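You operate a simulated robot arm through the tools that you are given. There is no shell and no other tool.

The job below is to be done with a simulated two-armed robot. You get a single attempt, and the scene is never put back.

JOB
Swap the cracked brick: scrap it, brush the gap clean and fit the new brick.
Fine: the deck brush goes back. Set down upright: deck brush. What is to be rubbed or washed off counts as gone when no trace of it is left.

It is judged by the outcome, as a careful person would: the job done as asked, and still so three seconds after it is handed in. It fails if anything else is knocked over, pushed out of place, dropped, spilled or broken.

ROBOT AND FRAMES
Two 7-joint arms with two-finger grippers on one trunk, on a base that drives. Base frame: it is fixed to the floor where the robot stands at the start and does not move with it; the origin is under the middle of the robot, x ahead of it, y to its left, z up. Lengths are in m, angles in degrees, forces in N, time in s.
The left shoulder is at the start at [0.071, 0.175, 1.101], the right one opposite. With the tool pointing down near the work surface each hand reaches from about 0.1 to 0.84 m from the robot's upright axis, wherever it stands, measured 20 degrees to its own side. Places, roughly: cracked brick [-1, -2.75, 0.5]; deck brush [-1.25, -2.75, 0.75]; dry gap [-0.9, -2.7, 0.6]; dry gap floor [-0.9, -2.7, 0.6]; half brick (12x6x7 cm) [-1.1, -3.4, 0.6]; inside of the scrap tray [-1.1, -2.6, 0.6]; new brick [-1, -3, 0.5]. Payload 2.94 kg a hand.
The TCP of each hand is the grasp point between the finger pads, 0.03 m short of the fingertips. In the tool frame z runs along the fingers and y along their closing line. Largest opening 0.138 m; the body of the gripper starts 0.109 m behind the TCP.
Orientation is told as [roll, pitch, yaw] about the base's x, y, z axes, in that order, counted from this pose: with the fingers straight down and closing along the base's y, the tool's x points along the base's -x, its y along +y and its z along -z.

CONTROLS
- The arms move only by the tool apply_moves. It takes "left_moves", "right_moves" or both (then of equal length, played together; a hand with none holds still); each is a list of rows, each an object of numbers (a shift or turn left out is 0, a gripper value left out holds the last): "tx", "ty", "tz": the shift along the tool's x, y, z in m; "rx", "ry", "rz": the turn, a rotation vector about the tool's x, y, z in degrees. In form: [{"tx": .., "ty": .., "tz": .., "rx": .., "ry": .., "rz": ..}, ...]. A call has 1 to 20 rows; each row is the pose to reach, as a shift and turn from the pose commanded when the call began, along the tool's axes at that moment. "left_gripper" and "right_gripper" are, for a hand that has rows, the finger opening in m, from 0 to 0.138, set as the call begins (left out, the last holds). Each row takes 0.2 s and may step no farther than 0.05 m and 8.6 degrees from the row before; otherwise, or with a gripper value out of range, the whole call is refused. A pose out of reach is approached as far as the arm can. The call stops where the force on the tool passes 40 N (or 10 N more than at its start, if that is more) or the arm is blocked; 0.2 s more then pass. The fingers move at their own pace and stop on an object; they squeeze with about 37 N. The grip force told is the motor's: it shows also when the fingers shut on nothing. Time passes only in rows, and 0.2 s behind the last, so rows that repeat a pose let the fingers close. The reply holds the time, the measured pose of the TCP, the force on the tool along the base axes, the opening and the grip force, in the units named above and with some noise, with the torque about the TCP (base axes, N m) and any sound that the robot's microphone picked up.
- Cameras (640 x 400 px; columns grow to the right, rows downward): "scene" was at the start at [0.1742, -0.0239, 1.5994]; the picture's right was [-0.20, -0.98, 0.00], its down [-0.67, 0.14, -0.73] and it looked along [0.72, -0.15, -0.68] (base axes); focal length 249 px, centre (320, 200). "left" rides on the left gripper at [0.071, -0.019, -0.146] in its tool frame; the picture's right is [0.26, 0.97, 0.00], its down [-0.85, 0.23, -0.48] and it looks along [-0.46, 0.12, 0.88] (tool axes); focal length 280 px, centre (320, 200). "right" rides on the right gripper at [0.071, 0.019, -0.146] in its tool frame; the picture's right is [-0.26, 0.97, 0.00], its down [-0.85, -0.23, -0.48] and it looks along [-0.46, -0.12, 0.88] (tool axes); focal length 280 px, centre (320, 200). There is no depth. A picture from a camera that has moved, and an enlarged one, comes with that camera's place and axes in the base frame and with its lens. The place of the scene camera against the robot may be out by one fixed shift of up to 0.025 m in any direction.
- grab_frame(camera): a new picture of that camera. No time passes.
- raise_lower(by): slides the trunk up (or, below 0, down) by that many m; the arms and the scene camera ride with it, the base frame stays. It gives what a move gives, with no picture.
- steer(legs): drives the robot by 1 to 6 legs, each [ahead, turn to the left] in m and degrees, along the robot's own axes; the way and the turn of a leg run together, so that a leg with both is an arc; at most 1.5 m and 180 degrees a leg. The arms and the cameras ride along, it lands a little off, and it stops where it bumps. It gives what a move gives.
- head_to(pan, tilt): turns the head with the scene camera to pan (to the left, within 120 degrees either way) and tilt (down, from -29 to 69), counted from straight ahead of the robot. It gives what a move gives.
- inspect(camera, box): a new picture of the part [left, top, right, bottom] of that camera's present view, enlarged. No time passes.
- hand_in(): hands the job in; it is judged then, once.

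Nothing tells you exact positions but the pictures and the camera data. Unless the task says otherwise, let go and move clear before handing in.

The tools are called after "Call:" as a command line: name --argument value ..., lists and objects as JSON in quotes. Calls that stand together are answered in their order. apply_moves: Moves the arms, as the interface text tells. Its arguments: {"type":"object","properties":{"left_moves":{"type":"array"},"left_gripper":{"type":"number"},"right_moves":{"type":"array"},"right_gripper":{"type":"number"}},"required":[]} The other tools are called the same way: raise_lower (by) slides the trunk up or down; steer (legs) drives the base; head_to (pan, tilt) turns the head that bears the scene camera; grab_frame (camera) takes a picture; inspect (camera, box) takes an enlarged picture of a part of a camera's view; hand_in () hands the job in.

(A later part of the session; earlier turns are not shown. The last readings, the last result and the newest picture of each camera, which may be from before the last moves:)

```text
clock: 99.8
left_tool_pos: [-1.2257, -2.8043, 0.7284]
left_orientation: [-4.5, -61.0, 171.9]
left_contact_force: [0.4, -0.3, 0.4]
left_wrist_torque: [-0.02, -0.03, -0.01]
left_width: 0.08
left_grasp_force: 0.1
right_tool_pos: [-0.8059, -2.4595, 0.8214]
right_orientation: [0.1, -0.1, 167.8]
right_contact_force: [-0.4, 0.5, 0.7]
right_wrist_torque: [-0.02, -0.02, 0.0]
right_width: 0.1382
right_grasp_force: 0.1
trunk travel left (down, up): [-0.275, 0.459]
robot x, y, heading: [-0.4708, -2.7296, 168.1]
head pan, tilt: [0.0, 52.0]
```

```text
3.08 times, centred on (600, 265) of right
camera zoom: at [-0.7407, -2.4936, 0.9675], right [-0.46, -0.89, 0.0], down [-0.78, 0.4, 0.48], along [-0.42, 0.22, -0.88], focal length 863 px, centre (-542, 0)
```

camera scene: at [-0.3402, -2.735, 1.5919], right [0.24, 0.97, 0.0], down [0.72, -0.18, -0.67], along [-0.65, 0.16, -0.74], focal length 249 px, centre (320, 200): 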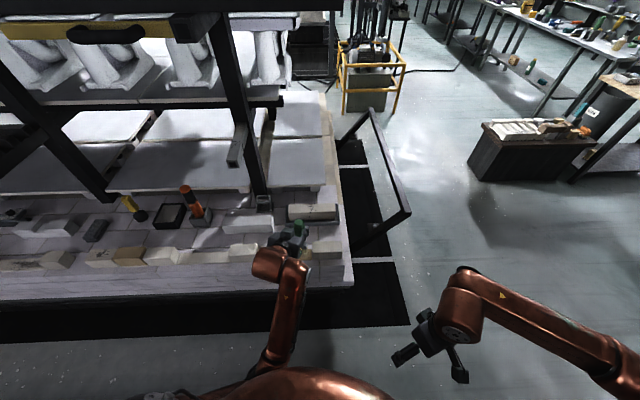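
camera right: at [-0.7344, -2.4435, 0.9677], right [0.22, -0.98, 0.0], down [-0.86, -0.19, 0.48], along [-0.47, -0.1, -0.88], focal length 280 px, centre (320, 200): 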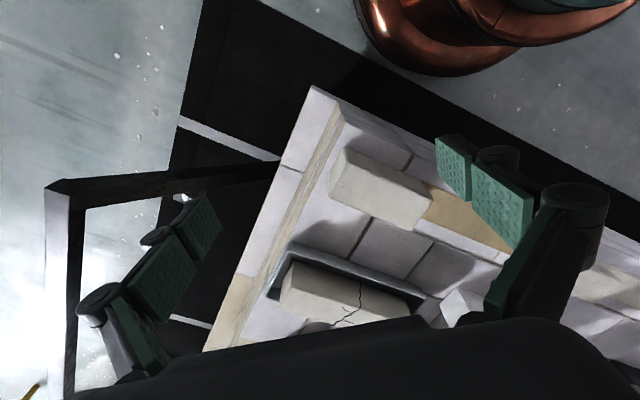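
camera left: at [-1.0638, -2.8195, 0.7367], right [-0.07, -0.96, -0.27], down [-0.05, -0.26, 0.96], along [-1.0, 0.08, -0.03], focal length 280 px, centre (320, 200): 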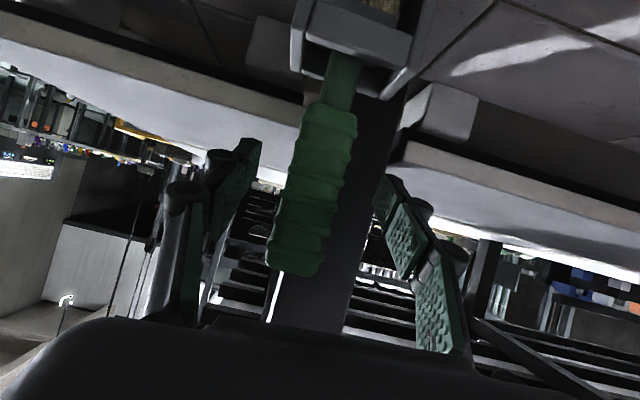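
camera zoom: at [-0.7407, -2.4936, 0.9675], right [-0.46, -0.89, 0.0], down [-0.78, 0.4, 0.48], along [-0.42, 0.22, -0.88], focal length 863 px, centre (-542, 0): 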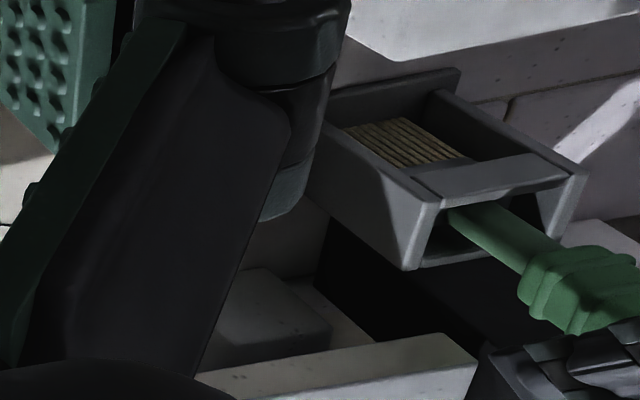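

The brush stands in its holder. I'll back the open hand straight away from it.

Call:
apply_moves --left_moves '[{"tx": 0.0145, "tz": -0.0263}, {"tx": 0.029, "tz": -0.0525}, {"tx": 0.0435, "tz": -0.0788}, {"tx": 0.053, "tz": -0.096}]'

Call:
grab_frame --camera "left"

Call:
inspect --camera "right" --box '[560, 200, 640, 330]'

Call:
inspect --camera "scene" --box '[200, 150, 380, 290]'

```text
clock: 100.8
left_tool_pos: [-1.1168, -2.8287, 0.7282]
left_orientation: [-4.4, -61.1, 171.9]
left_contact_force: [-0.9, 0.4, -0.4]
left_wrist_torque: [0.03, 0.01, -0.01]
left_width: 0.0802
left_grasp_force: 0.1
right_tool_pos: [-0.8071, -2.4584, 0.821]
right_orientation: [0.1, 0.0, 167.8]
right_contact_force: [0.1, 0.9, -0.3]
right_wrist_torque: [-0.02, 0.04, 0.01]
right_width: 0.1382
right_grasp_force: 0.0
trunk travel left (down, up): [-0.275, 0.459]
robot x, y, heading: [-0.4716, -2.728, 167.9]
head pan, tilt: [0.0, 52.0]
```

```text
taken
camera left: at [-0.955, -2.844, 0.7374], right [-0.07, -0.96, -0.27], down [-0.05, -0.26, 0.96], along [-1.0, 0.09, -0.03], focal length 280 px, centre (320, 200)
```

left: 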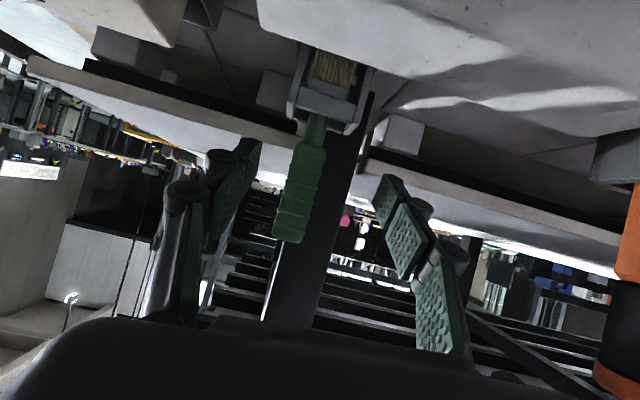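

```text
3.08 times, centred on (600, 265) of right
camera zoom: at [-0.7405, -2.4936, 0.9676], right [-0.46, -0.89, 0.0], down [-0.78, 0.4, 0.48], along [-0.42, 0.22, -0.88], focal length 863 px, centre (-542, 0)
```

zoom: 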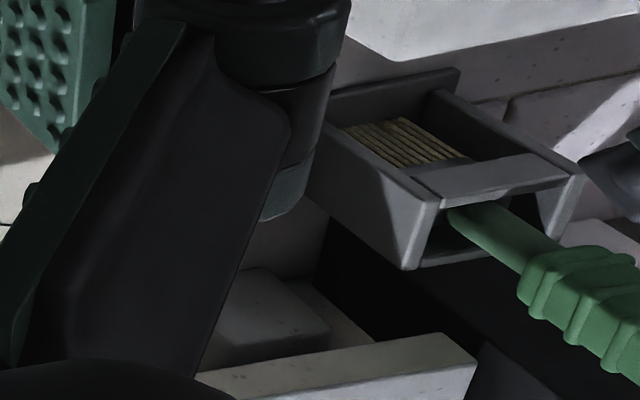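

```text
2.86 times, centred on (290, 220) of scene
camera zoom: at [-0.6352, -2.7029, 1.5866], right [0.21, 0.98, 0.0], down [0.77, -0.16, -0.62], along [-0.6, 0.13, -0.79], focal length 712 px, centre (406, 143)
```

zoom: 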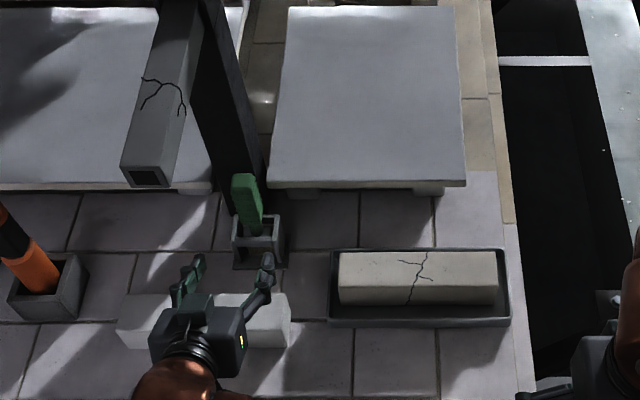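

The brush is back upright in its holder. Next is the new brick: I'll bring the left hand back to vertical while retreating toward me, away from the bar.

Call:
apply_moves --left_moves '[{"tx": -0.0007, "ty": -0.0151, "tz": -0.0246, "rx": -0.25, "ry": 7.6, "rz": 0.12}, {"tx": -0.0013, "ty": -0.0303, "tz": -0.0493, "rx": -0.5, "ry": 15.3, "rz": 0.25}, {"tx": -0.002, "ty": -0.0454, "tz": -0.0739, "rx": -0.75, "ry": 22.9, "rz": 0.37}, {"tx": -0.0027, "ty": -0.0605, "tz": -0.0986, "rx": -1.0, "ry": 30.6, "rz": 0.5}, {"tx": -0.0033, "ty": -0.0756, "tz": -0.1232, "rx": -1.25, "ry": 38.2, "rz": 0.62}, {"tx": -0.004, "ty": -0.0908, "tz": -0.1478, "rx": -1.5, "ry": 45.9, "rz": 0.75}, {"tx": -0.0046, "ty": -0.1059, "tz": -0.1725, "rx": -1.75, "ry": 53.5, "rz": 0.87}, {"tx": -0.0053, "ty": -0.121, "tz": -0.1971, "rx": -2.0, "ry": 61.1, "rz": 1.0}, {"tx": -0.0053, "ty": -0.121, "tz": -0.1971, "rx": -2.0, "ry": 61.1, "rz": 1.0}]'

Call:
grab_frame --camera "left"

Call:
grab_frame --camera "scene"

```text
clock: 102.1
left_tool_pos: [-1.0299, -2.8559, 0.7697]
left_orientation: [12.0, -23.4, 166.1]
left_contact_force: [-0.3, 0.2, 0.0]
left_wrist_torque: [-0.08, 0.02, 0.01]
left_width: 0.08
left_grasp_force: 0.1
left hand out of reach, approached as far as the arm can: row 5, 6
right_tool_pos: [-0.807, -2.4586, 0.8218]
right_orientation: [0.0, -0.2, 168.0]
right_contact_force: [-0.4, 0.1, 0.6]
right_wrist_torque: [-0.02, 0.03, 0.0]
right_width: 0.1381
right_grasp_force: 0.1
trunk travel left (down, up): [-0.275, 0.459]
robot x, y, heading: [-0.4758, -2.7299, 168.1]
head pan, tilt: [0.0, 52.0]
stopped in row 6 (left hand): the arm was blocked; the commanded pose is now the measured one
```

```text
taken
camera left: at [-0.9014, -2.8368, 0.8677], right [0.09, -0.99, 0.08], down [-0.59, 0.01, 0.81], along [-0.81, -0.12, -0.58], focal length 280 px, centre (320, 200)
```

left: 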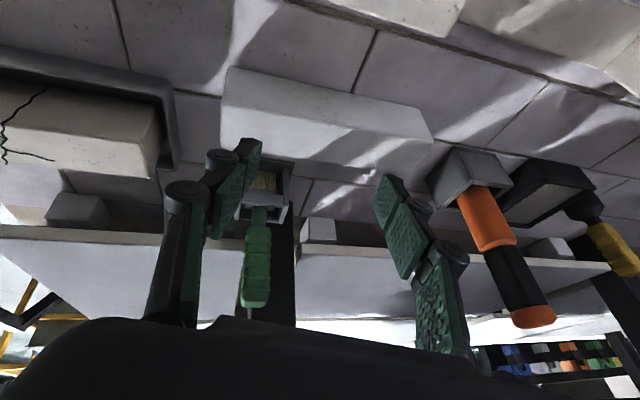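

```text
taken
camera scene: at [-0.6351, -2.7023, 1.5865], right [0.21, 0.98, 0.0], down [0.77, -0.16, -0.62], along [-0.6, 0.13, -0.79], focal length 249 px, centre (320, 200)
```

scene: 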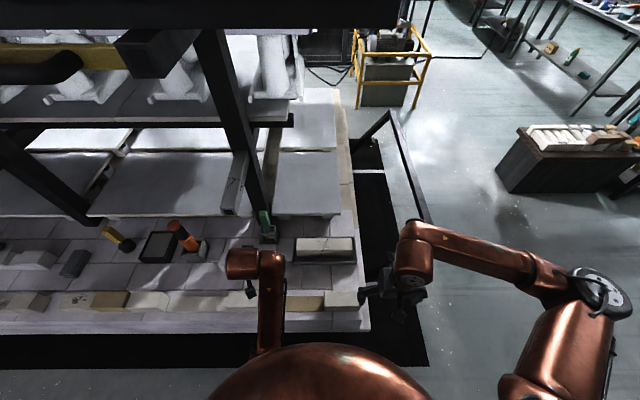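

The left arm jammed in its tucked posture, and the bar overhangs the new brick anyway, so lifting that brick with the left hand is risky. Plan: back off, and use the right hand (its forearm comes from the other side) with the base shifted to the left. First I'll back off 0.3 m.

Call:
steer --legs '[[-0.3, 0]]'

Call:
grab_frame --camera "scene"

```text
clock: 104.2
left_tool_pos: [-0.7362, -2.9197, 0.7688]
left_orientation: [12.0, -23.6, 166.4]
left_contact_force: [0.1, 0.2, -0.1]
left_wrist_torque: [0.0, 0.02, -0.02]
left_width: 0.0799
left_grasp_force: 0.0
right_tool_pos: [-0.5133, -2.5212, 0.8206]
right_orientation: [0.0, -0.1, 168.3]
right_contact_force: [0.3, -0.1, 0.1]
right_wrist_torque: [0.01, 0.02, 0.01]
right_width: 0.1378
right_grasp_force: 0.1
trunk travel left (down, up): [-0.275, 0.459]
robot x, y, heading: [-0.1797, -2.7906, 168.1]
head pan, tilt: [0.0, 52.0]
```

```text
taken
camera scene: at [-0.3413, -2.7656, 1.5867], right [0.2, 0.98, 0.0], down [0.77, -0.16, -0.62], along [-0.6, 0.13, -0.79], focal length 249 px, centre (320, 200)
```

scene: 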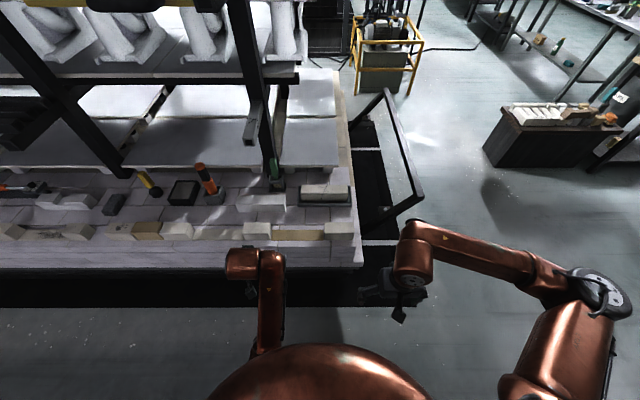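

All items are still in place. I'll now straighten the left arm: push it outward into free space while returning the hand to vertical.

Call:
apply_moves --left_moves '[{"tx": -0.0355, "ty": 0.0022, "tz": -0.006, "rx": 2.9, "ry": 5.9, "rz": 0.2}, {"tx": -0.071, "ty": 0.0045, "tz": -0.0121, "rx": 5.7, "ry": 11.8, "rz": 0.35}, {"tx": -0.1064, "ty": 0.0068, "tz": -0.0182, "rx": 8.6, "ry": 17.7, "rz": 0.5}, {"tx": -0.1419, "ty": 0.009, "tz": -0.0242, "rx": 11.5, "ry": 23.65, "rz": 0.7}, {"tx": -0.1419, "ty": 0.009, "tz": -0.0242, "rx": 11.5, "ry": 23.65, "rz": 0.7}]'

Call:
grab_frame --camera "scene"

```text
clock: 105.4
left_tool_pos: [-0.8539, -2.8964, 0.8466]
left_orientation: [-0.1, 0.2, 167.9]
left_contact_force: [-0.2, 0.3, 0.0]
left_wrist_torque: [0.04, 0.01, -0.05]
left_width: 0.0798
left_grasp_force: 0.0
left hand out of reach, approached as far as the arm can: row 2, 3
right_tool_pos: [-0.5138, -2.5223, 0.8222]
right_orientation: [-0.1, 0.0, 168.2]
right_contact_force: [-0.6, -1.3, 0.2]
right_wrist_torque: [-0.02, 0.01, 0.01]
right_width: 0.1381
right_grasp_force: 0.1
trunk travel left (down, up): [-0.275, 0.459]
robot x, y, heading: [-0.1781, -2.7955, 168.2]
head pan, tilt: [0.0, 52.0]
```

```text
taken
camera scene: at [-0.3426, -2.7655, 1.5865], right [0.2, 0.98, 0.0], down [0.77, -0.16, -0.62], along [-0.6, 0.13, -0.79], focal length 249 px, centre (320, 200)
```

scene: 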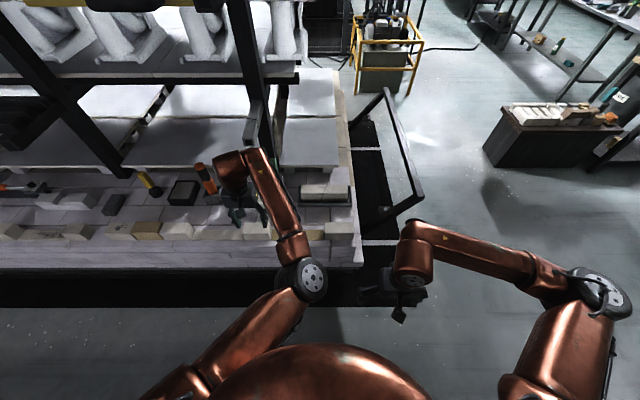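

The left hand is vertical but its elbow is now inboard, in the way of the right arm. I'll park the left hand far out to the left and higher.

Call:
apply_moves --left_moves '[{"tx": 0.022, "ty": 0.031, "tz": -0.01}, {"tx": 0.044, "ty": 0.063, "tz": -0.02}, {"tx": 0.066, "ty": 0.094, "tz": -0.03}, {"tx": 0.088, "ty": 0.125, "tz": -0.04}, {"tx": 0.11, "ty": 0.157, "tz": -0.05}, {"tx": 0.132, "ty": 0.188, "tz": -0.06}, {"tx": 0.154, "ty": 0.219, "tz": -0.07}, {"tx": 0.176, "ty": 0.25, "tz": -0.08}, {"tx": 0.198, "ty": 0.282, "tz": -0.09}, {"tx": 0.22, "ty": 0.313, "tz": -0.1}]'

Call:
grab_frame --camera "scene"

```text
clock: 107.6
left_tool_pos: [-0.7034, -3.247, 0.9503]
left_orientation: [-0.2, 0.0, 168.2]
left_contact_force: [0.0, -0.9, 0.5]
left_wrist_torque: [-0.02, 0.01, 0.0]
left_width: 0.0802
left_grasp_force: 0.2
right_tool_pos: [-0.5138, -2.5232, 0.8215]
right_orientation: [0.0, -0.1, 168.3]
right_contact_force: [0.4, -0.1, 0.2]
right_wrist_torque: [0.04, 0.01, 0.0]
right_width: 0.1384
right_grasp_force: 0.0
trunk travel left (down, up): [-0.275, 0.459]
robot x, y, heading: [-0.1783, -2.7973, 168.0]
head pan, tilt: [0.0, 52.0]
```

```text
taken
camera scene: at [-0.3422, -2.7668, 1.5867], right [0.2, 0.98, 0.0], down [0.77, -0.16, -0.62], along [-0.6, 0.13, -0.79], focal length 249 px, centre (320, 200)
```

scene: 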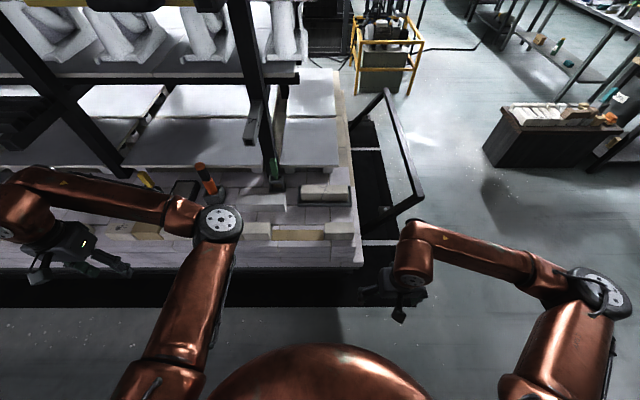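

Left arm is parked to the side. Now I'll shift the base about 0.27 m to my left (turn, drive, turn back) so the right hand can reach both the new brick and the gap.

Call:
steer --legs '[[0, 90], [0.27, 0], [0, -90]]'

Call:
grab_frame --camera "scene"

```text
clock: 117.1
left_tool_pos: [-0.7616, -3.5063, 0.9518]
left_orientation: [-0.2, 0.0, 167.7]
left_contact_force: [0.7, 1.0, -0.3]
left_wrist_torque: [0.0, 0.01, 0.06]
left_width: 0.08
left_grasp_force: 0.0
right_tool_pos: [-0.5664, -2.7818, 0.8211]
right_orientation: [0.0, 0.0, 167.9]
right_contact_force: [-0.6, -0.2, 0.0]
right_wrist_torque: [-0.02, -0.04, 0.02]
right_width: 0.1381
right_grasp_force: 0.0
trunk travel left (down, up): [-0.275, 0.459]
robot x, y, heading: [-0.2304, -3.0579, 167.9]
head pan, tilt: [0.0, 52.0]
```

```text
taken
camera scene: at [-0.3962, -3.0254, 1.5866], right [0.21, 0.98, 0.0], down [0.77, -0.17, -0.62], along [-0.6, 0.13, -0.79], focal length 249 px, centre (320, 200)
```

scene: 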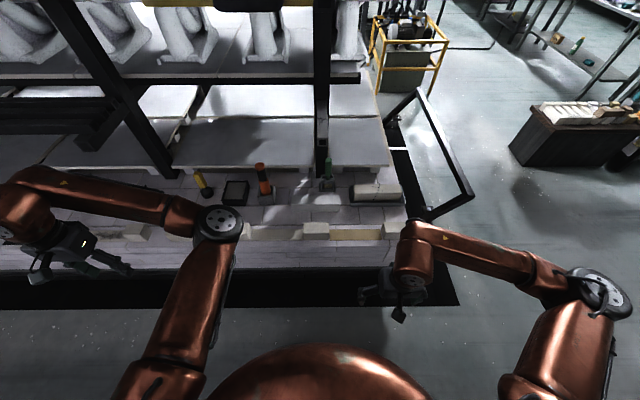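

Shifted as planned. Now driving forward 0.27 m to bring the new brick and gap into the right hand's reach.

Call:
steer --legs '[[0.27, 0]]'

Call:
grab_frame --camera "scene"

Call:
grab_frame --camera "right"

```text
clock: 119.0
left_tool_pos: [-1.0226, -3.4489, 0.9505]
left_orientation: [0.0, 0.0, 167.8]
left_contact_force: [-0.6, 0.1, 0.3]
left_wrist_torque: [0.0, 0.02, 0.02]
left_width: 0.0801
left_grasp_force: 0.0
right_tool_pos: [-0.8259, -2.7257, 0.8223]
right_orientation: [0.0, -0.2, 167.7]
right_contact_force: [-0.2, -0.6, 0.2]
right_wrist_torque: [-0.03, 0.02, -0.03]
right_width: 0.1378
right_grasp_force: 0.0
trunk travel left (down, up): [-0.275, 0.459]
robot x, y, heading: [-0.4936, -2.9978, 167.8]
head pan, tilt: [0.0, 52.0]
```

```text
taken
camera scene: at [-0.6561, -2.9694, 1.5871], right [0.21, 0.98, 0.0], down [0.77, -0.17, -0.62], along [-0.6, 0.13, -0.79], focal length 249 px, centre (320, 200)
```

scene: 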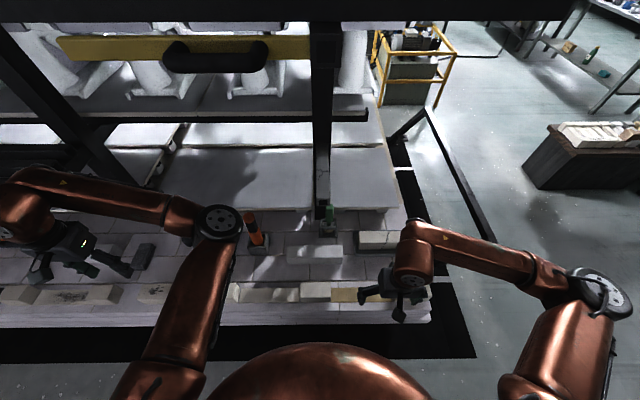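

```text
taken
camera right: at [-0.761, -2.7595, 0.9687], right [-0.46, -0.89, 0.0], down [-0.78, 0.4, 0.48], along [-0.43, 0.22, -0.88], focal length 280 px, centre (320, 200)
```

right: 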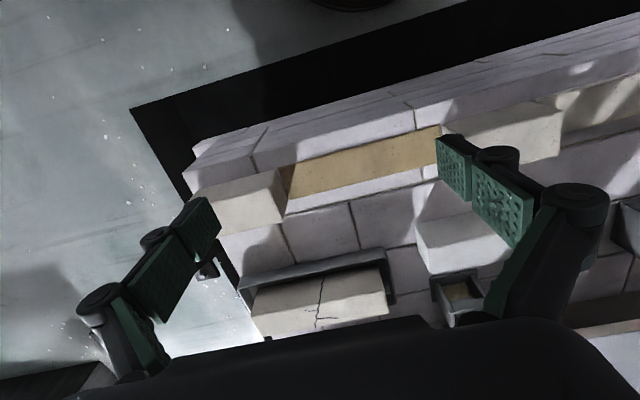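

The right hand now has the clean gap, the tray and the new brick within reach. I'll turn it 90° so its fingers close across the brick's width.

Call:
apply_moves --right_moves '[{"rz": -8.2}, {"rz": -16.4}, {"rz": -24.6}, {"rz": -32.8}, {"rz": -41}, {"rz": -49.2}, {"rz": -57.4}, {"rz": -65.6}, {"rz": -73.8}, {"rz": -82}, {"rz": -89.5}, {"rz": -89.5}]' --right_gripper 0.1

Call:
grab_frame --camera "right"

Call:
grab_frame --camera "scene"

```text
clock: 121.6
left_tool_pos: [-1.0227, -3.4461, 0.9515]
left_orientation: [0.0, 0.0, 167.7]
left_contact_force: [0.2, -1.2, -0.2]
left_wrist_torque: [0.01, 0.02, 0.0]
left_width: 0.08
left_grasp_force: 0.1
right_tool_pos: [-0.7864, -2.7506, 0.785]
right_orientation: [-0.4, 0.0, -103.0]
right_contact_force: [0.0, 0.5, -0.3]
right_wrist_torque: [0.02, -0.03, -0.04]
right_width: 0.1001
right_grasp_force: 0.1
right hand out of reach, approached as far as the arm can: row 9, 10, 11, 12
trunk travel left (down, up): [-0.275, 0.459]
robot x, y, heading: [-0.4965, -2.9949, 167.8]
head pan, tilt: [0.0, 52.0]
```

```text
taken
camera right: at [-0.7509, -2.6865, 0.9306], right [0.88, -0.47, -0.01], down [-0.41, -0.78, 0.48], along [-0.23, -0.42, -0.88], focal length 280 px, centre (320, 200)
```

right: 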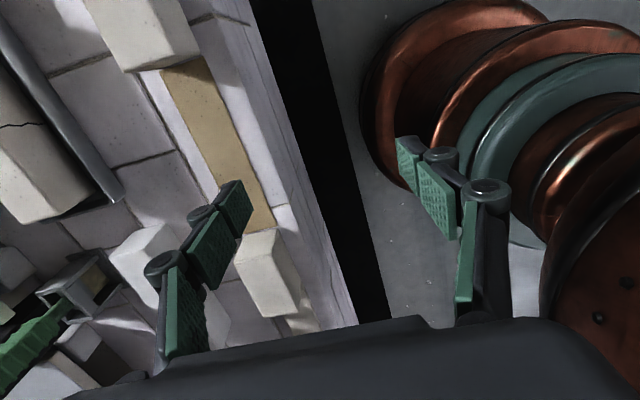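

```text
taken
camera scene: at [-0.6566, -2.9683, 1.5869], right [0.21, 0.98, 0.0], down [0.77, -0.17, -0.62], along [-0.6, 0.13, -0.79], focal length 249 px, centre (320, 200)
```

scene: 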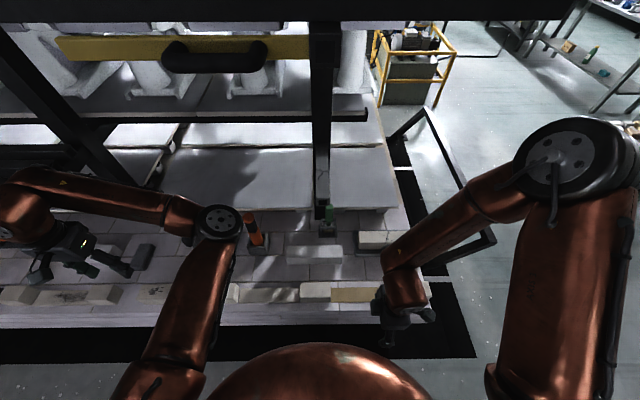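

The turn was just at the arm's limit so close in. I'll move the hand forward and left where it has more room, then check.

Call:
apply_moves --right_moves '[{"tx": -0.0232, "ty": -0.0304}, {"tx": -0.0464, "ty": -0.0608}, {"tx": -0.0696, "ty": -0.0912}, {"tx": -0.0928, "ty": -0.1216}, {"tx": -0.0928, "ty": -0.1216}]'

Call:
grab_frame --camera "right"

Call:
grab_frame --camera "scene"

```text
clock: 122.8
left_tool_pos: [-1.0235, -3.4457, 0.9511]
left_orientation: [0.1, 0.1, 167.7]
left_contact_force: [-0.5, 2.2, 0.7]
left_wrist_torque: [-0.16, -0.08, -0.01]
left_width: 0.0803
left_grasp_force: 0.0
right_tool_pos: [-0.8365, -2.7796, 0.7579]
right_orientation: [-2.4, -1.0, -101.9]
right_contact_force: [-0.5, 0.4, 0.9]
right_wrist_torque: [-0.12, -0.05, 0.02]
right_width: 0.0999
right_grasp_force: 0.0
right hand out of reach, approached as far as the arm can: row 1, 2, 3, 4, 5
trunk travel left (down, up): [-0.275, 0.459]
robot x, y, heading: [-0.497, -2.9961, 167.8]
head pan, tilt: [0.0, 52.0]
```

```text
taken
camera right: at [-0.7964, -2.7137, 0.9024], right [0.89, -0.46, -0.04], down [-0.38, -0.78, 0.5], along [-0.26, -0.43, -0.86], focal length 280 px, centre (320, 200)
```

right: 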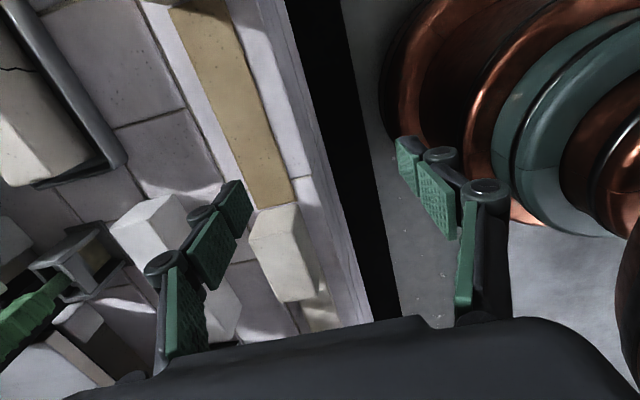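

```text
taken
camera scene: at [-0.6596, -2.9638, 1.5861], right [0.21, 0.98, 0.0], down [0.77, -0.17, -0.61], along [-0.6, 0.13, -0.79], focal length 249 px, centre (320, 200)
```

scene: 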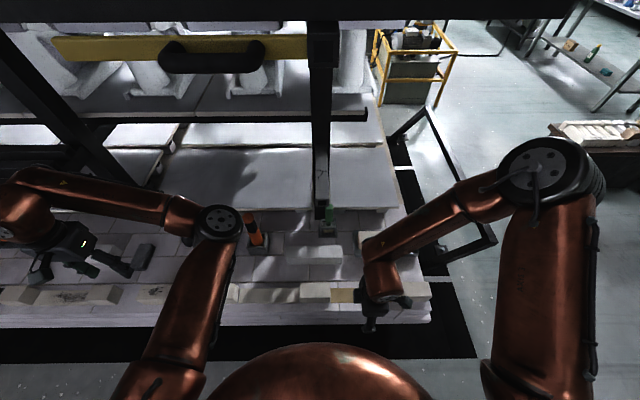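

The right arm's elbow swung up into an awkward posture. I'll turn the hand back to neutral at this farther position and retry the turn from there, as worked for the left arm.

Call:
apply_moves --right_moves '[{"rz": 8.2}, {"rz": 16.4}, {"rz": 24.6}, {"rz": 32.8}, {"rz": 41}, {"rz": 49.2}, {"rz": 57.4}, {"rz": 65.6}, {"rz": 73.8}, {"rz": 82}, {"rz": 89.5}, {"rz": 89.5}]'

Call:
grab_frame --camera "scene"

```text
clock: 125.4
left_tool_pos: [-1.0236, -3.4472, 0.9513]
left_orientation: [0.0, 0.0, 167.7]
left_contact_force: [1.2, -0.1, -0.1]
left_wrist_torque: [-0.01, 0.0, -0.01]
left_width: 0.0799
left_grasp_force: 0.1
right_tool_pos: [-0.8365, -2.7844, 0.7624]
right_orientation: [-0.1, -0.1, 167.6]
right_contact_force: [0.0, -0.9, -0.1]
right_wrist_torque: [0.01, 0.02, -0.04]
right_width: 0.1002
right_grasp_force: 0.1
trunk travel left (down, up): [-0.275, 0.459]
robot x, y, heading: [-0.4985, -2.9973, 168.0]
head pan, tilt: [0.0, 52.0]
```

```text
taken
camera scene: at [-0.6583, -2.9691, 1.5866], right [0.21, 0.98, 0.0], down [0.77, -0.17, -0.62], along [-0.6, 0.13, -0.79], focal length 249 px, centre (320, 200)
```

scene: 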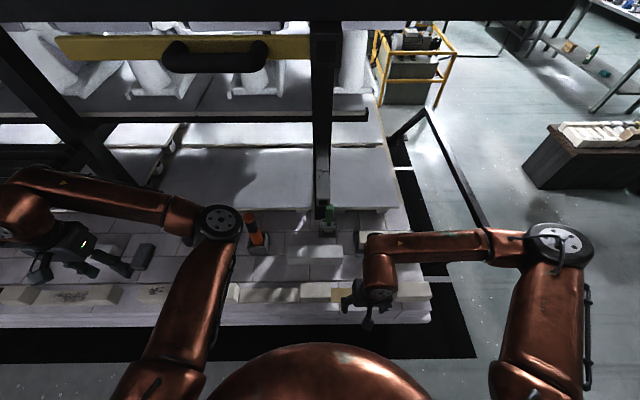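

The arm is back in a sound posture. I'll go to the mirror image of the pose from which the left hand made its turn, then repeat that same motion mirrored.

Call:
apply_moves --right_moves '[{"tx": -0.035, "ty": -0.0143, "tz": -0.0227}, {"tx": -0.07, "ty": -0.0287, "tz": -0.0453}, {"tx": -0.105, "ty": -0.043, "tz": -0.068}, {"tx": -0.105, "ty": -0.043, "tz": -0.068}]'

Call:
apply_moves --right_moves '[{"tx": 0.003, "ty": 0.008, "rz": -8.2}, {"tx": 0.007, "ty": 0.016, "rz": -16.4}, {"tx": 0.01, "ty": 0.024, "rz": -24.6}, {"tx": 0.013, "ty": 0.032, "rz": -32.8}, {"tx": 0.017, "ty": 0.04, "rz": -41}, {"tx": 0.02, "ty": 0.048, "rz": -49.2}, {"tx": 0.023, "ty": 0.056, "rz": -57.4}, {"tx": 0.027, "ty": 0.064, "rz": -65.6}, {"tx": 0.03, "ty": 0.072, "rz": -73.8}, {"tx": 0.033, "ty": 0.08, "rz": -82}, {"tx": 0.035, "ty": 0.085, "rz": -89}, {"tx": 0.035, "ty": 0.085, "rz": -89}]'

Call:
grab_frame --camera "scene"

Call:
grab_frame --camera "right"

```text
clock: 126.4
left_tool_pos: [-1.0233, -3.447, 0.9514]
left_orientation: [-0.1, 0.0, 167.8]
left_contact_force: [-1.0, -0.1, -0.3]
left_wrist_torque: [0.0, -0.02, -0.02]
left_width: 0.0799
left_grasp_force: 0.1
right_tool_pos: [-0.9298, -2.7204, 0.8322]
right_orientation: [0.0, -0.1, 167.8]
right_contact_force: [0.1, 0.3, -0.5]
right_wrist_torque: [-0.03, 0.0, 0.01]
right_width: 0.0997
right_grasp_force: 0.1
trunk travel left (down, up): [-0.275, 0.459]
robot x, y, heading: [-0.4923, -2.9974, 167.9]
head pan, tilt: [0.0, 52.0]
```

```text
clock: 129.0
left_tool_pos: [-1.0218, -3.4496, 0.9498]
left_orientation: [-0.2, -0.1, 167.8]
left_contact_force: [0.5, -1.9, 0.2]
left_wrist_torque: [0.16, 0.05, 0.01]
left_width: 0.08
left_grasp_force: 0.1
right_tool_pos: [-0.8961, -2.7967, 0.796]
right_orientation: [-6.2, 0.8, -112.4]
right_contact_force: [0.5, -0.3, -0.2]
right_wrist_torque: [0.11, 0.04, 0.02]
right_width: 0.0999
right_grasp_force: 0.0
right hand out of reach, approached as far as the arm can: row 9, 10, 11, 12
trunk travel left (down, up): [-0.275, 0.459]
robot x, y, heading: [-0.4989, -2.9995, 167.8]
head pan, tilt: [0.0, 52.0]
```

```text
taken
camera scene: at [-0.6572, -2.9728, 1.5869], right [0.21, 0.98, 0.0], down [0.77, -0.17, -0.62], along [-0.6, 0.13, -0.79], focal length 249 px, centre (320, 200)
```

scene: 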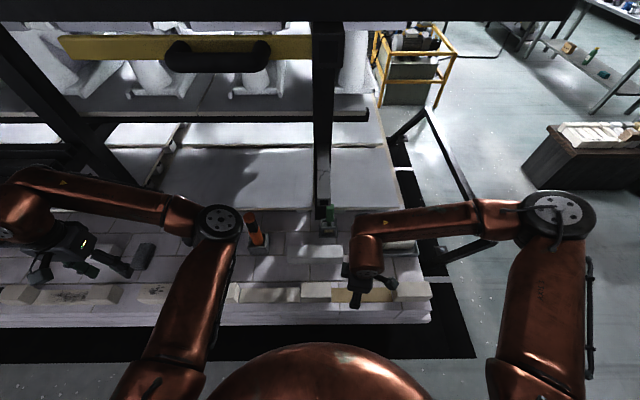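

```text
taken
camera right: at [-0.8388, -2.7475, 0.9416], right [0.79, -0.61, -0.11], down [-0.49, -0.72, 0.48], along [-0.37, -0.33, -0.87], focal length 280 px, centre (320, 200)
```

right: 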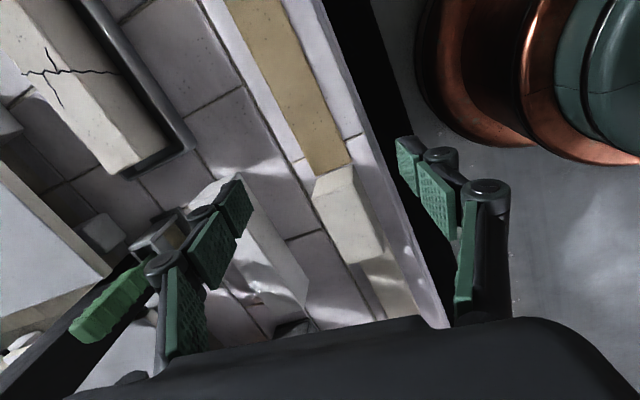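

The right wrist's limit lies on that side; I'll turn it back and try the other direction (+90°) instead.

Call:
apply_moves --right_moves '[{"rz": 8.2}, {"rz": 16.4}, {"rz": 24.6}, {"rz": 32.8}, {"rz": 41}, {"rz": 49.2}, {"rz": 57.4}, {"rz": 65.6}, {"rz": 73.8}, {"rz": 82}, {"rz": 89}, {"rz": 89}]'

Call:
apply_moves --right_moves '[{"rz": 8.2}, {"rz": 16.4}, {"rz": 24.6}, {"rz": 32.8}, {"rz": 41}, {"rz": 49.2}, {"rz": 57.4}, {"rz": 65.6}, {"rz": 73.8}, {"rz": 82}, {"rz": 89.5}, {"rz": 89.5}]'

Call:
grab_frame --camera "scene"

Call:
grab_frame --camera "right"

```text
clock: 131.6
left_tool_pos: [-1.0236, -3.4468, 0.9507]
left_orientation: [-0.1, 0.1, 167.8]
left_contact_force: [0.2, -0.7, 1.0]
left_wrist_torque: [0.01, 0.0, 0.0]
left_width: 0.0798
left_grasp_force: 0.1
right_tool_pos: [-0.8961, -2.7968, 0.796]
right_orientation: [-1.0, -5.8, 158.7]
right_contact_force: [1.0, 0.3, 0.5]
right_wrist_torque: [0.01, 0.01, 0.0]
right_width: 0.1004
right_grasp_force: 0.1
trunk travel left (down, up): [-0.275, 0.459]
robot x, y, heading: [-0.4933, -2.9985, 167.9]
head pan, tilt: [0.0, 52.0]
```

```text
clock: 134.2
left_tool_pos: [-1.0231, -3.4483, 0.9502]
left_orientation: [-0.1, 0.0, 167.8]
left_contact_force: [-0.1, 0.4, 0.3]
left_wrist_torque: [0.01, 0.03, 0.0]
left_width: 0.0796
left_grasp_force: 0.0
right_tool_pos: [-0.897, -2.7956, 0.7956]
right_orientation: [6.0, -1.1, 69.0]
right_contact_force: [-0.3, 0.0, -0.2]
right_wrist_torque: [0.0, -0.01, -0.04]
right_width: 0.1003
right_grasp_force: 0.0
trunk travel left (down, up): [-0.275, 0.459]
robot x, y, heading: [-0.4955, -2.9978, 167.9]
head pan, tilt: [0.0, 52.0]
```

```text
taken
camera scene: at [-0.6583, -2.9691, 1.5866], right [0.21, 0.98, 0.0], down [0.77, -0.17, -0.62], along [-0.6, 0.13, -0.79], focal length 249 px, centre (320, 200)
```

scene: 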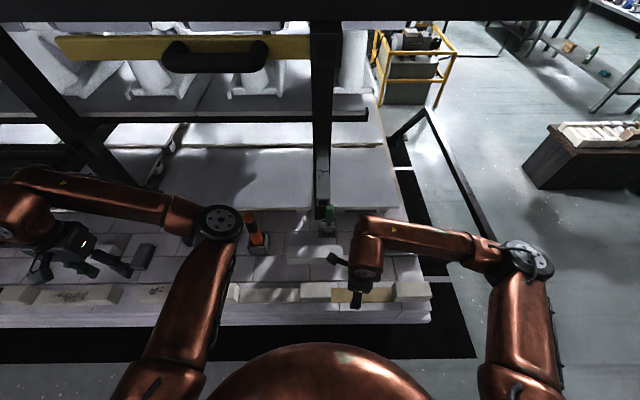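

```text
taken
camera right: at [-0.9273, -2.8631, 0.942], right [-0.8, 0.59, 0.1], down [0.56, 0.68, 0.47], along [0.2, 0.43, -0.88], focal length 280 px, centre (320, 200)
```

right: 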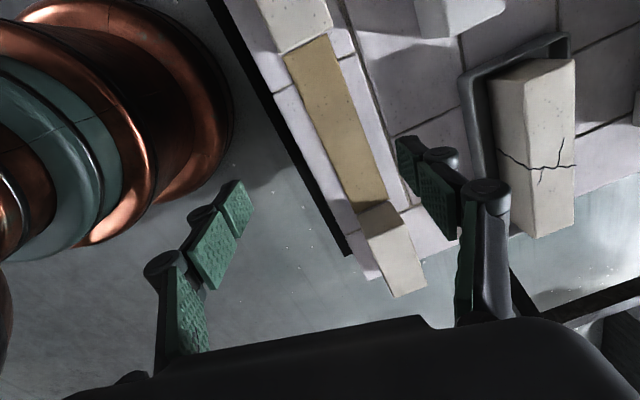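

The +90° direction works and the elbow stays out to the right. Next I'll lean the hand so the wrist tips to my right (35°), which keeps it clear of the overhanging bar while the pads stay flush to the brick's sides.

Call:
apply_moves --right_moves '[{"tz": -0.01, "rx": 1.71, "ry": 7.3, "rz": -1.45}, {"tz": -0.02, "rx": 3.43, "ry": 14.6, "rz": -2.9}, {"tz": -0.03, "rx": 5.14, "ry": 21.9, "rz": -4.35}, {"tz": -0.04, "rx": 6.86, "ry": 29.2, "rz": -5.8}, {"tz": -0.04, "rx": 8.57, "ry": 36.5, "rz": -7.25}, {"tz": -0.04, "rx": 8.57, "ry": 36.5, "rz": -7.25}]'

Call:
grab_frame --camera "scene"

Call:
grab_frame --camera "right"

```text
clock: 135.6
left_tool_pos: [-1.0235, -3.4473, 0.9509]
left_orientation: [0.0, 0.0, 167.8]
left_contact_force: [-0.6, -0.4, -0.1]
left_wrist_torque: [0.0, -0.02, -0.02]
left_width: 0.0798
left_grasp_force: 0.1
right_tool_pos: [-0.8927, -2.7976, 0.8371]
right_orientation: [-0.1, 35.1, 78.6]
right_contact_force: [0.3, 0.1, 0.4]
right_wrist_torque: [0.03, 0.01, -0.02]
right_width: 0.1
right_grasp_force: 0.0
trunk travel left (down, up): [-0.275, 0.459]
robot x, y, heading: [-0.4953, -2.9915, 167.8]
head pan, tilt: [0.0, 52.0]
```

```text
taken
camera scene: at [-0.6584, -2.9695, 1.5866], right [0.21, 0.98, 0.0], down [0.77, -0.17, -0.62], along [-0.6, 0.13, -0.79], focal length 249 px, centre (320, 200)
```

scene: 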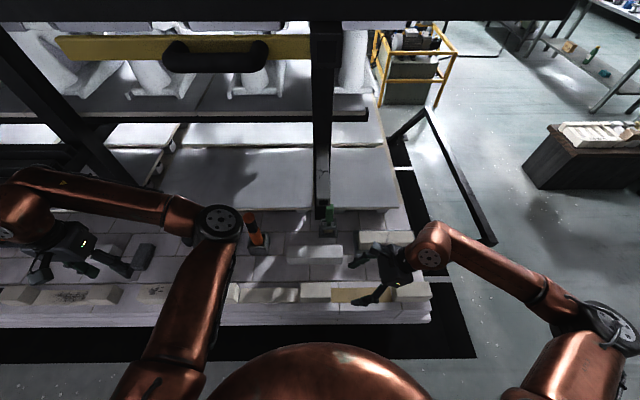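

```text
taken
camera right: at [-0.9068, -2.769, 0.9974], right [-0.9, 0.4, -0.15], down [0.42, 0.9, -0.1], along [0.1, -0.15, -0.98], focal length 280 px, centre (320, 200)
```

right: 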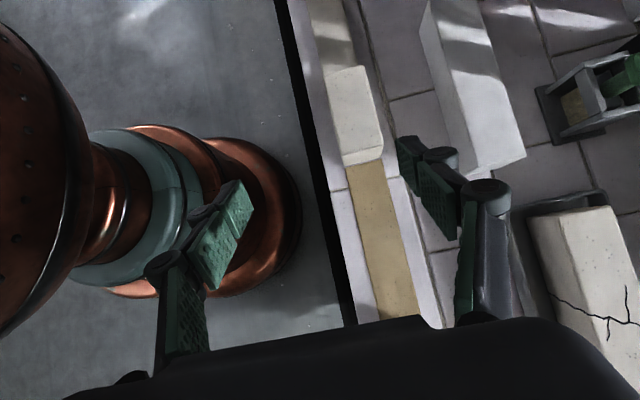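

That worked well: the hand leans 35° and its camera now looks straight down on new brick, gap and tray. I'll zoom to measure the new brick and the gap.

Call:
inspect --camera "right" --box '[380, 0, 560, 190]'

Call:
inspect --camera "right" --box '[290, 40, 450, 200]'

Call:
inspect --camera "scene" --box '[260, 200, 440, 320]'

```text
2.11 times, centred on (470, 95) of right
camera zoom: at [-0.9068, -2.769, 0.9974], right [-0.9, 0.4, -0.15], down [0.42, 0.9, -0.1], along [0.1, -0.15, -0.98], focal length 590 px, centre (4, 421)
```

zoom: 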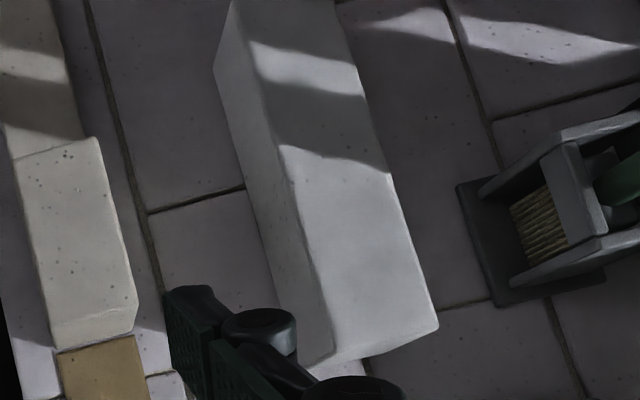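

```text
2.50 times, centred on (370, 120) of right
camera zoom: at [-0.9068, -2.769, 0.9974], right [-0.9, 0.4, -0.15], down [0.42, 0.9, -0.1], along [0.1, -0.15, -0.98], focal length 701 px, centre (195, 400)
```

zoom: 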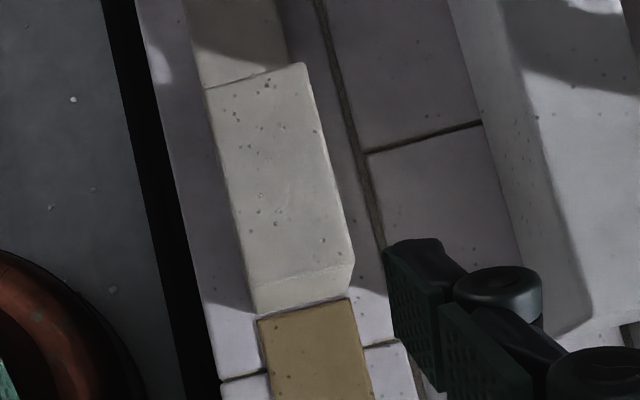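

```text
3.33 times, centred on (350, 260) of scene
camera zoom: at [-0.6584, -2.9695, 1.5866], right [0.21, 0.98, 0.0], down [0.77, -0.17, -0.62], along [-0.6, 0.13, -0.79], focal length 831 px, centre (220, 0)
```

zoom: 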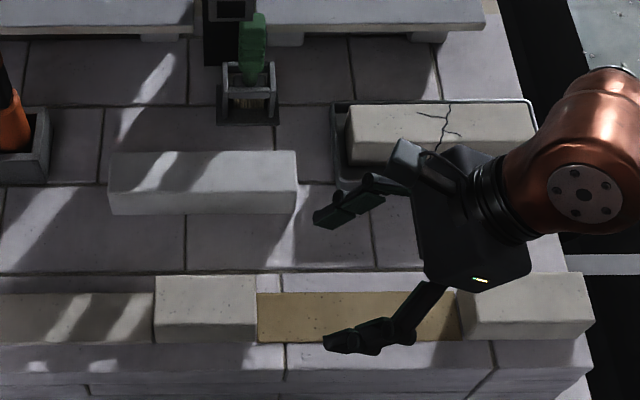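

The new brick's centre is about [-1.114, -2.890], top at z ≈ 0.648, 5.7 cm wide, turned ~1° from my hand. I'll move to hover over its centre with a small yaw correction.

Call:
apply_moves --right_moves '[{"tx": 0.0102, "ty": 0.0283, "tz": 0.0189, "rx": -0.1, "rz": 0.13}, {"tx": 0.0204, "ty": 0.0567, "tz": 0.0377, "rx": -0.2, "rz": 0.26}, {"tx": 0.0306, "ty": 0.085, "tz": 0.0566, "rx": -0.3, "rz": 0.4}, {"tx": 0.0409, "ty": 0.1133, "tz": 0.0754, "rx": -0.4, "rz": 0.55}, {"tx": 0.0511, "ty": 0.1416, "tz": 0.0943, "rx": -0.5, "rz": 0.7}, {"tx": 0.0613, "ty": 0.17, "tz": 0.1131, "rx": -0.6, "rz": 0.8}, {"tx": 0.0715, "ty": 0.1983, "tz": 0.132, "rx": -0.63, "rz": 0.9}, {"tx": 0.0715, "ty": 0.1983, "tz": 0.132, "rx": -0.63, "rz": 0.9}]' --right_gripper 0.085

Call:
grab_frame --camera "right"

Call:
inspect --camera "scene" --box '[240, 130, 440, 320]'

```text
clock: 137.4
left_tool_pos: [-1.0224, -3.447, 0.9513]
left_orientation: [0.0, 0.0, 167.8]
left_contact_force: [0.0, 0.2, -0.9]
left_wrist_torque: [0.0, 0.0, 0.04]
left_width: 0.0803
left_grasp_force: 0.1
right_tool_pos: [-1.1156, -2.8905, 0.7684]
right_orientation: [0.0, 35.1, 77.5]
right_contact_force: [0.2, 0.1, -0.6]
right_wrist_torque: [-0.04, 0.0, -0.02]
right_width: 0.0849
right_grasp_force: 0.0
trunk travel left (down, up): [-0.275, 0.459]
robot x, y, heading: [-0.491, -2.9951, 167.9]
head pan, tilt: [0.0, 52.0]
```

```text
taken
camera right: at [-1.1281, -2.8616, 0.9287], right [-0.9, 0.42, -0.15], down [0.44, 0.89, -0.1], along [0.09, -0.15, -0.98], focal length 280 px, centre (320, 200)
```

right: 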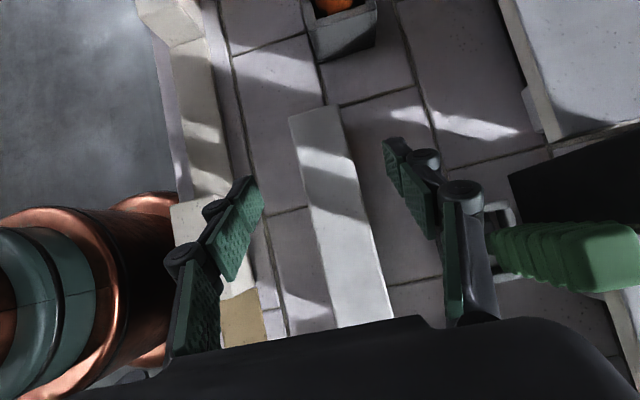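

```text
2.11 times, centred on (340, 225) of scene
camera zoom: at [-0.6578, -2.9685, 1.5867], right [0.21, 0.98, 0.0], down [0.77, -0.17, -0.62], along [-0.6, 0.13, -0.79], focal length 525 px, centre (278, 147)
```

zoom: 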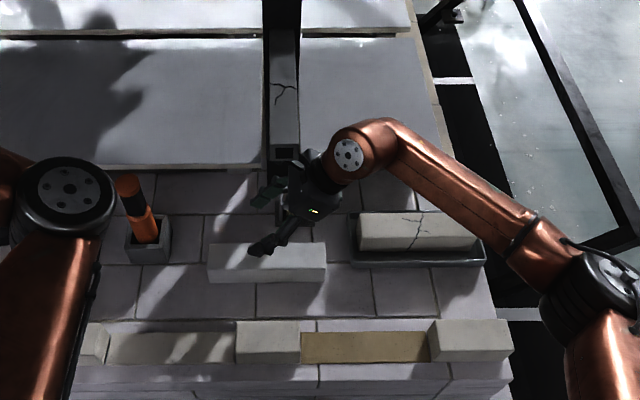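

The hand hovers over the brick with the bar to its left and the brush handle clear behind. I'll zoom to check centring across the brick's width.

Call:
inspect --camera "right" --box '[260, 90, 440, 330]'

Call:
inspect --camera "scene" --box '[300, 170, 400, 250]'

```text
1.67 times, centred on (350, 210) of right
camera zoom: at [-1.1281, -2.8616, 0.9287], right [-0.9, 0.42, -0.15], down [0.44, 0.89, -0.1], along [0.09, -0.15, -0.98], focal length 467 px, centre (270, 183)
```

zoom: 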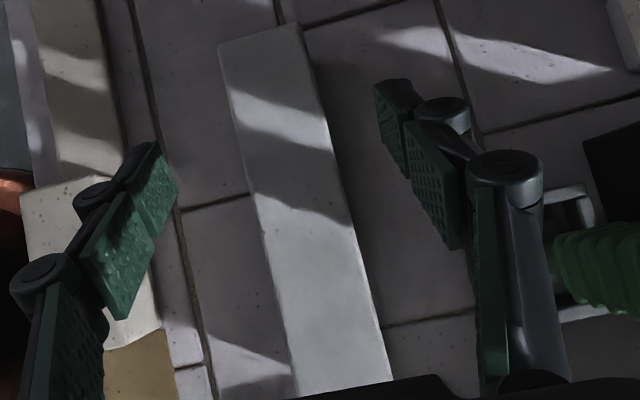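

```text
5.00 times, centred on (350, 210) of scene
camera zoom: at [-0.6578, -2.9685, 1.5867], right [0.21, 0.98, 0.0], down [0.77, -0.17, -0.62], along [-0.6, 0.13, -0.79], focal length 1246 px, centre (170, 150)
```

zoom: 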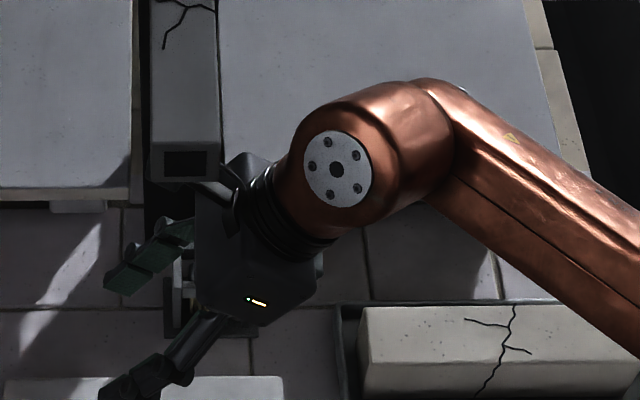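

Centred within 2 mm. Descending straight down, first to just above grasp depth.

Call:
apply_moves --right_moves '[{"tx": -0.0144, "ty": -0.002, "tz": 0.0205}, {"tx": -0.0288, "ty": -0.002, "tz": 0.0409}, {"tx": -0.0431, "ty": -0.002, "tz": 0.0614}, {"tx": -0.0575, "ty": -0.002, "tz": 0.0818}, {"tx": -0.0575, "ty": -0.002, "tz": 0.0818}]'

Call:
grab_frame --camera "right"

Call:
inspect --camera "scene" --box '[280, 170, 400, 270]'

```text
clock: 138.6
left_tool_pos: [-1.0226, -3.4479, 0.9504]
left_orientation: [-0.1, 0.0, 167.7]
left_contact_force: [0.1, 0.1, 0.8]
left_wrist_torque: [0.01, -0.01, -0.02]
left_width: 0.0797
left_grasp_force: 0.1
right_tool_pos: [-1.1132, -2.891, 0.6678]
right_orientation: [-0.1, 35.1, 77.5]
right_contact_force: [-0.3, -0.6, 0.4]
right_wrist_torque: [0.01, 0.01, 0.0]
right_width: 0.085
right_grasp_force: 0.0
trunk travel left (down, up): [-0.275, 0.459]
robot x, y, heading: [-0.4968, -2.9983, 167.7]
head pan, tilt: [0.0, 52.0]
```

```text
taken
camera right: at [-1.1259, -2.8622, 0.8285], right [-0.9, 0.42, -0.15], down [0.44, 0.89, -0.1], along [0.09, -0.15, -0.98], focal length 280 px, centre (320, 200)
```

right: 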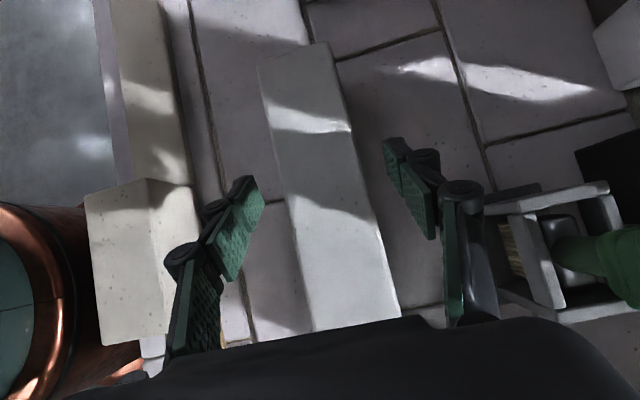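

```text
4.00 times, centred on (340, 220) of scene
camera zoom: at [-0.6582, -2.9692, 1.5866], right [0.21, 0.98, 0.0], down [0.77, -0.17, -0.62], along [-0.6, 0.13, -0.79], focal length 997 px, centre (240, 120)
```

zoom: 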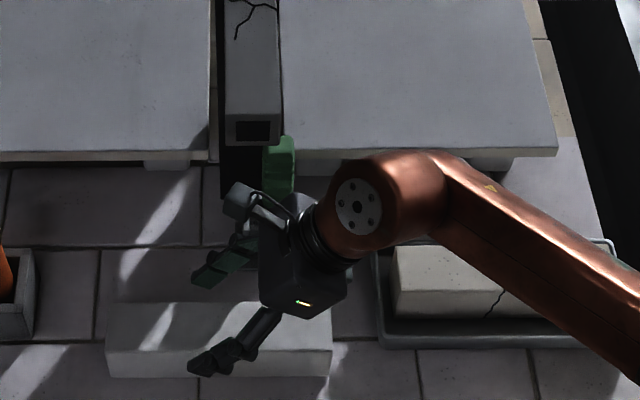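

Well centred across the width; the brick's centre is ~9 mm to the right of my grip point, so I'll shift that way and descend to grasp depth.

Call:
apply_moves --right_moves '[{"tx": -0.0074, "tz": -0.0051}, {"tx": -0.0147, "tz": 0.0053}, {"tx": -0.022, "tz": 0.0157}, {"tx": -0.0287, "tz": 0.0252}, {"tx": -0.0287, "tz": 0.0252}]'

Call:
grab_frame --camera "right"

```text
clock: 139.8
left_tool_pos: [-1.0235, -3.448, 0.9501]
left_orientation: [-0.2, 0.0, 167.7]
left_contact_force: [-0.1, 0.0, 0.0]
left_wrist_torque: [-0.02, -0.02, -0.04]
left_width: 0.0798
left_grasp_force: 0.0
right_tool_pos: [-1.1092, -2.8822, 0.6314]
right_orientation: [-0.1, 35.2, 77.5]
right_contact_force: [-0.3, 0.5, -1.0]
right_wrist_torque: [0.0, 0.01, 0.02]
right_width: 0.0849
right_grasp_force: 0.1
trunk travel left (down, up): [-0.275, 0.459]
robot x, y, heading: [-0.4911, -2.996, 167.7]
head pan, tilt: [0.0, 52.0]
```

```text
taken
camera right: at [-1.1235, -2.8537, 0.7921], right [-0.89, 0.42, -0.15], down [0.44, 0.89, -0.1], along [0.09, -0.15, -0.98], focal length 280 px, centre (320, 200)
```

right: 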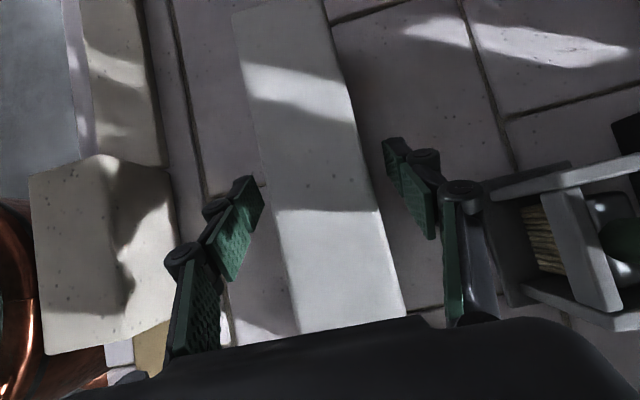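

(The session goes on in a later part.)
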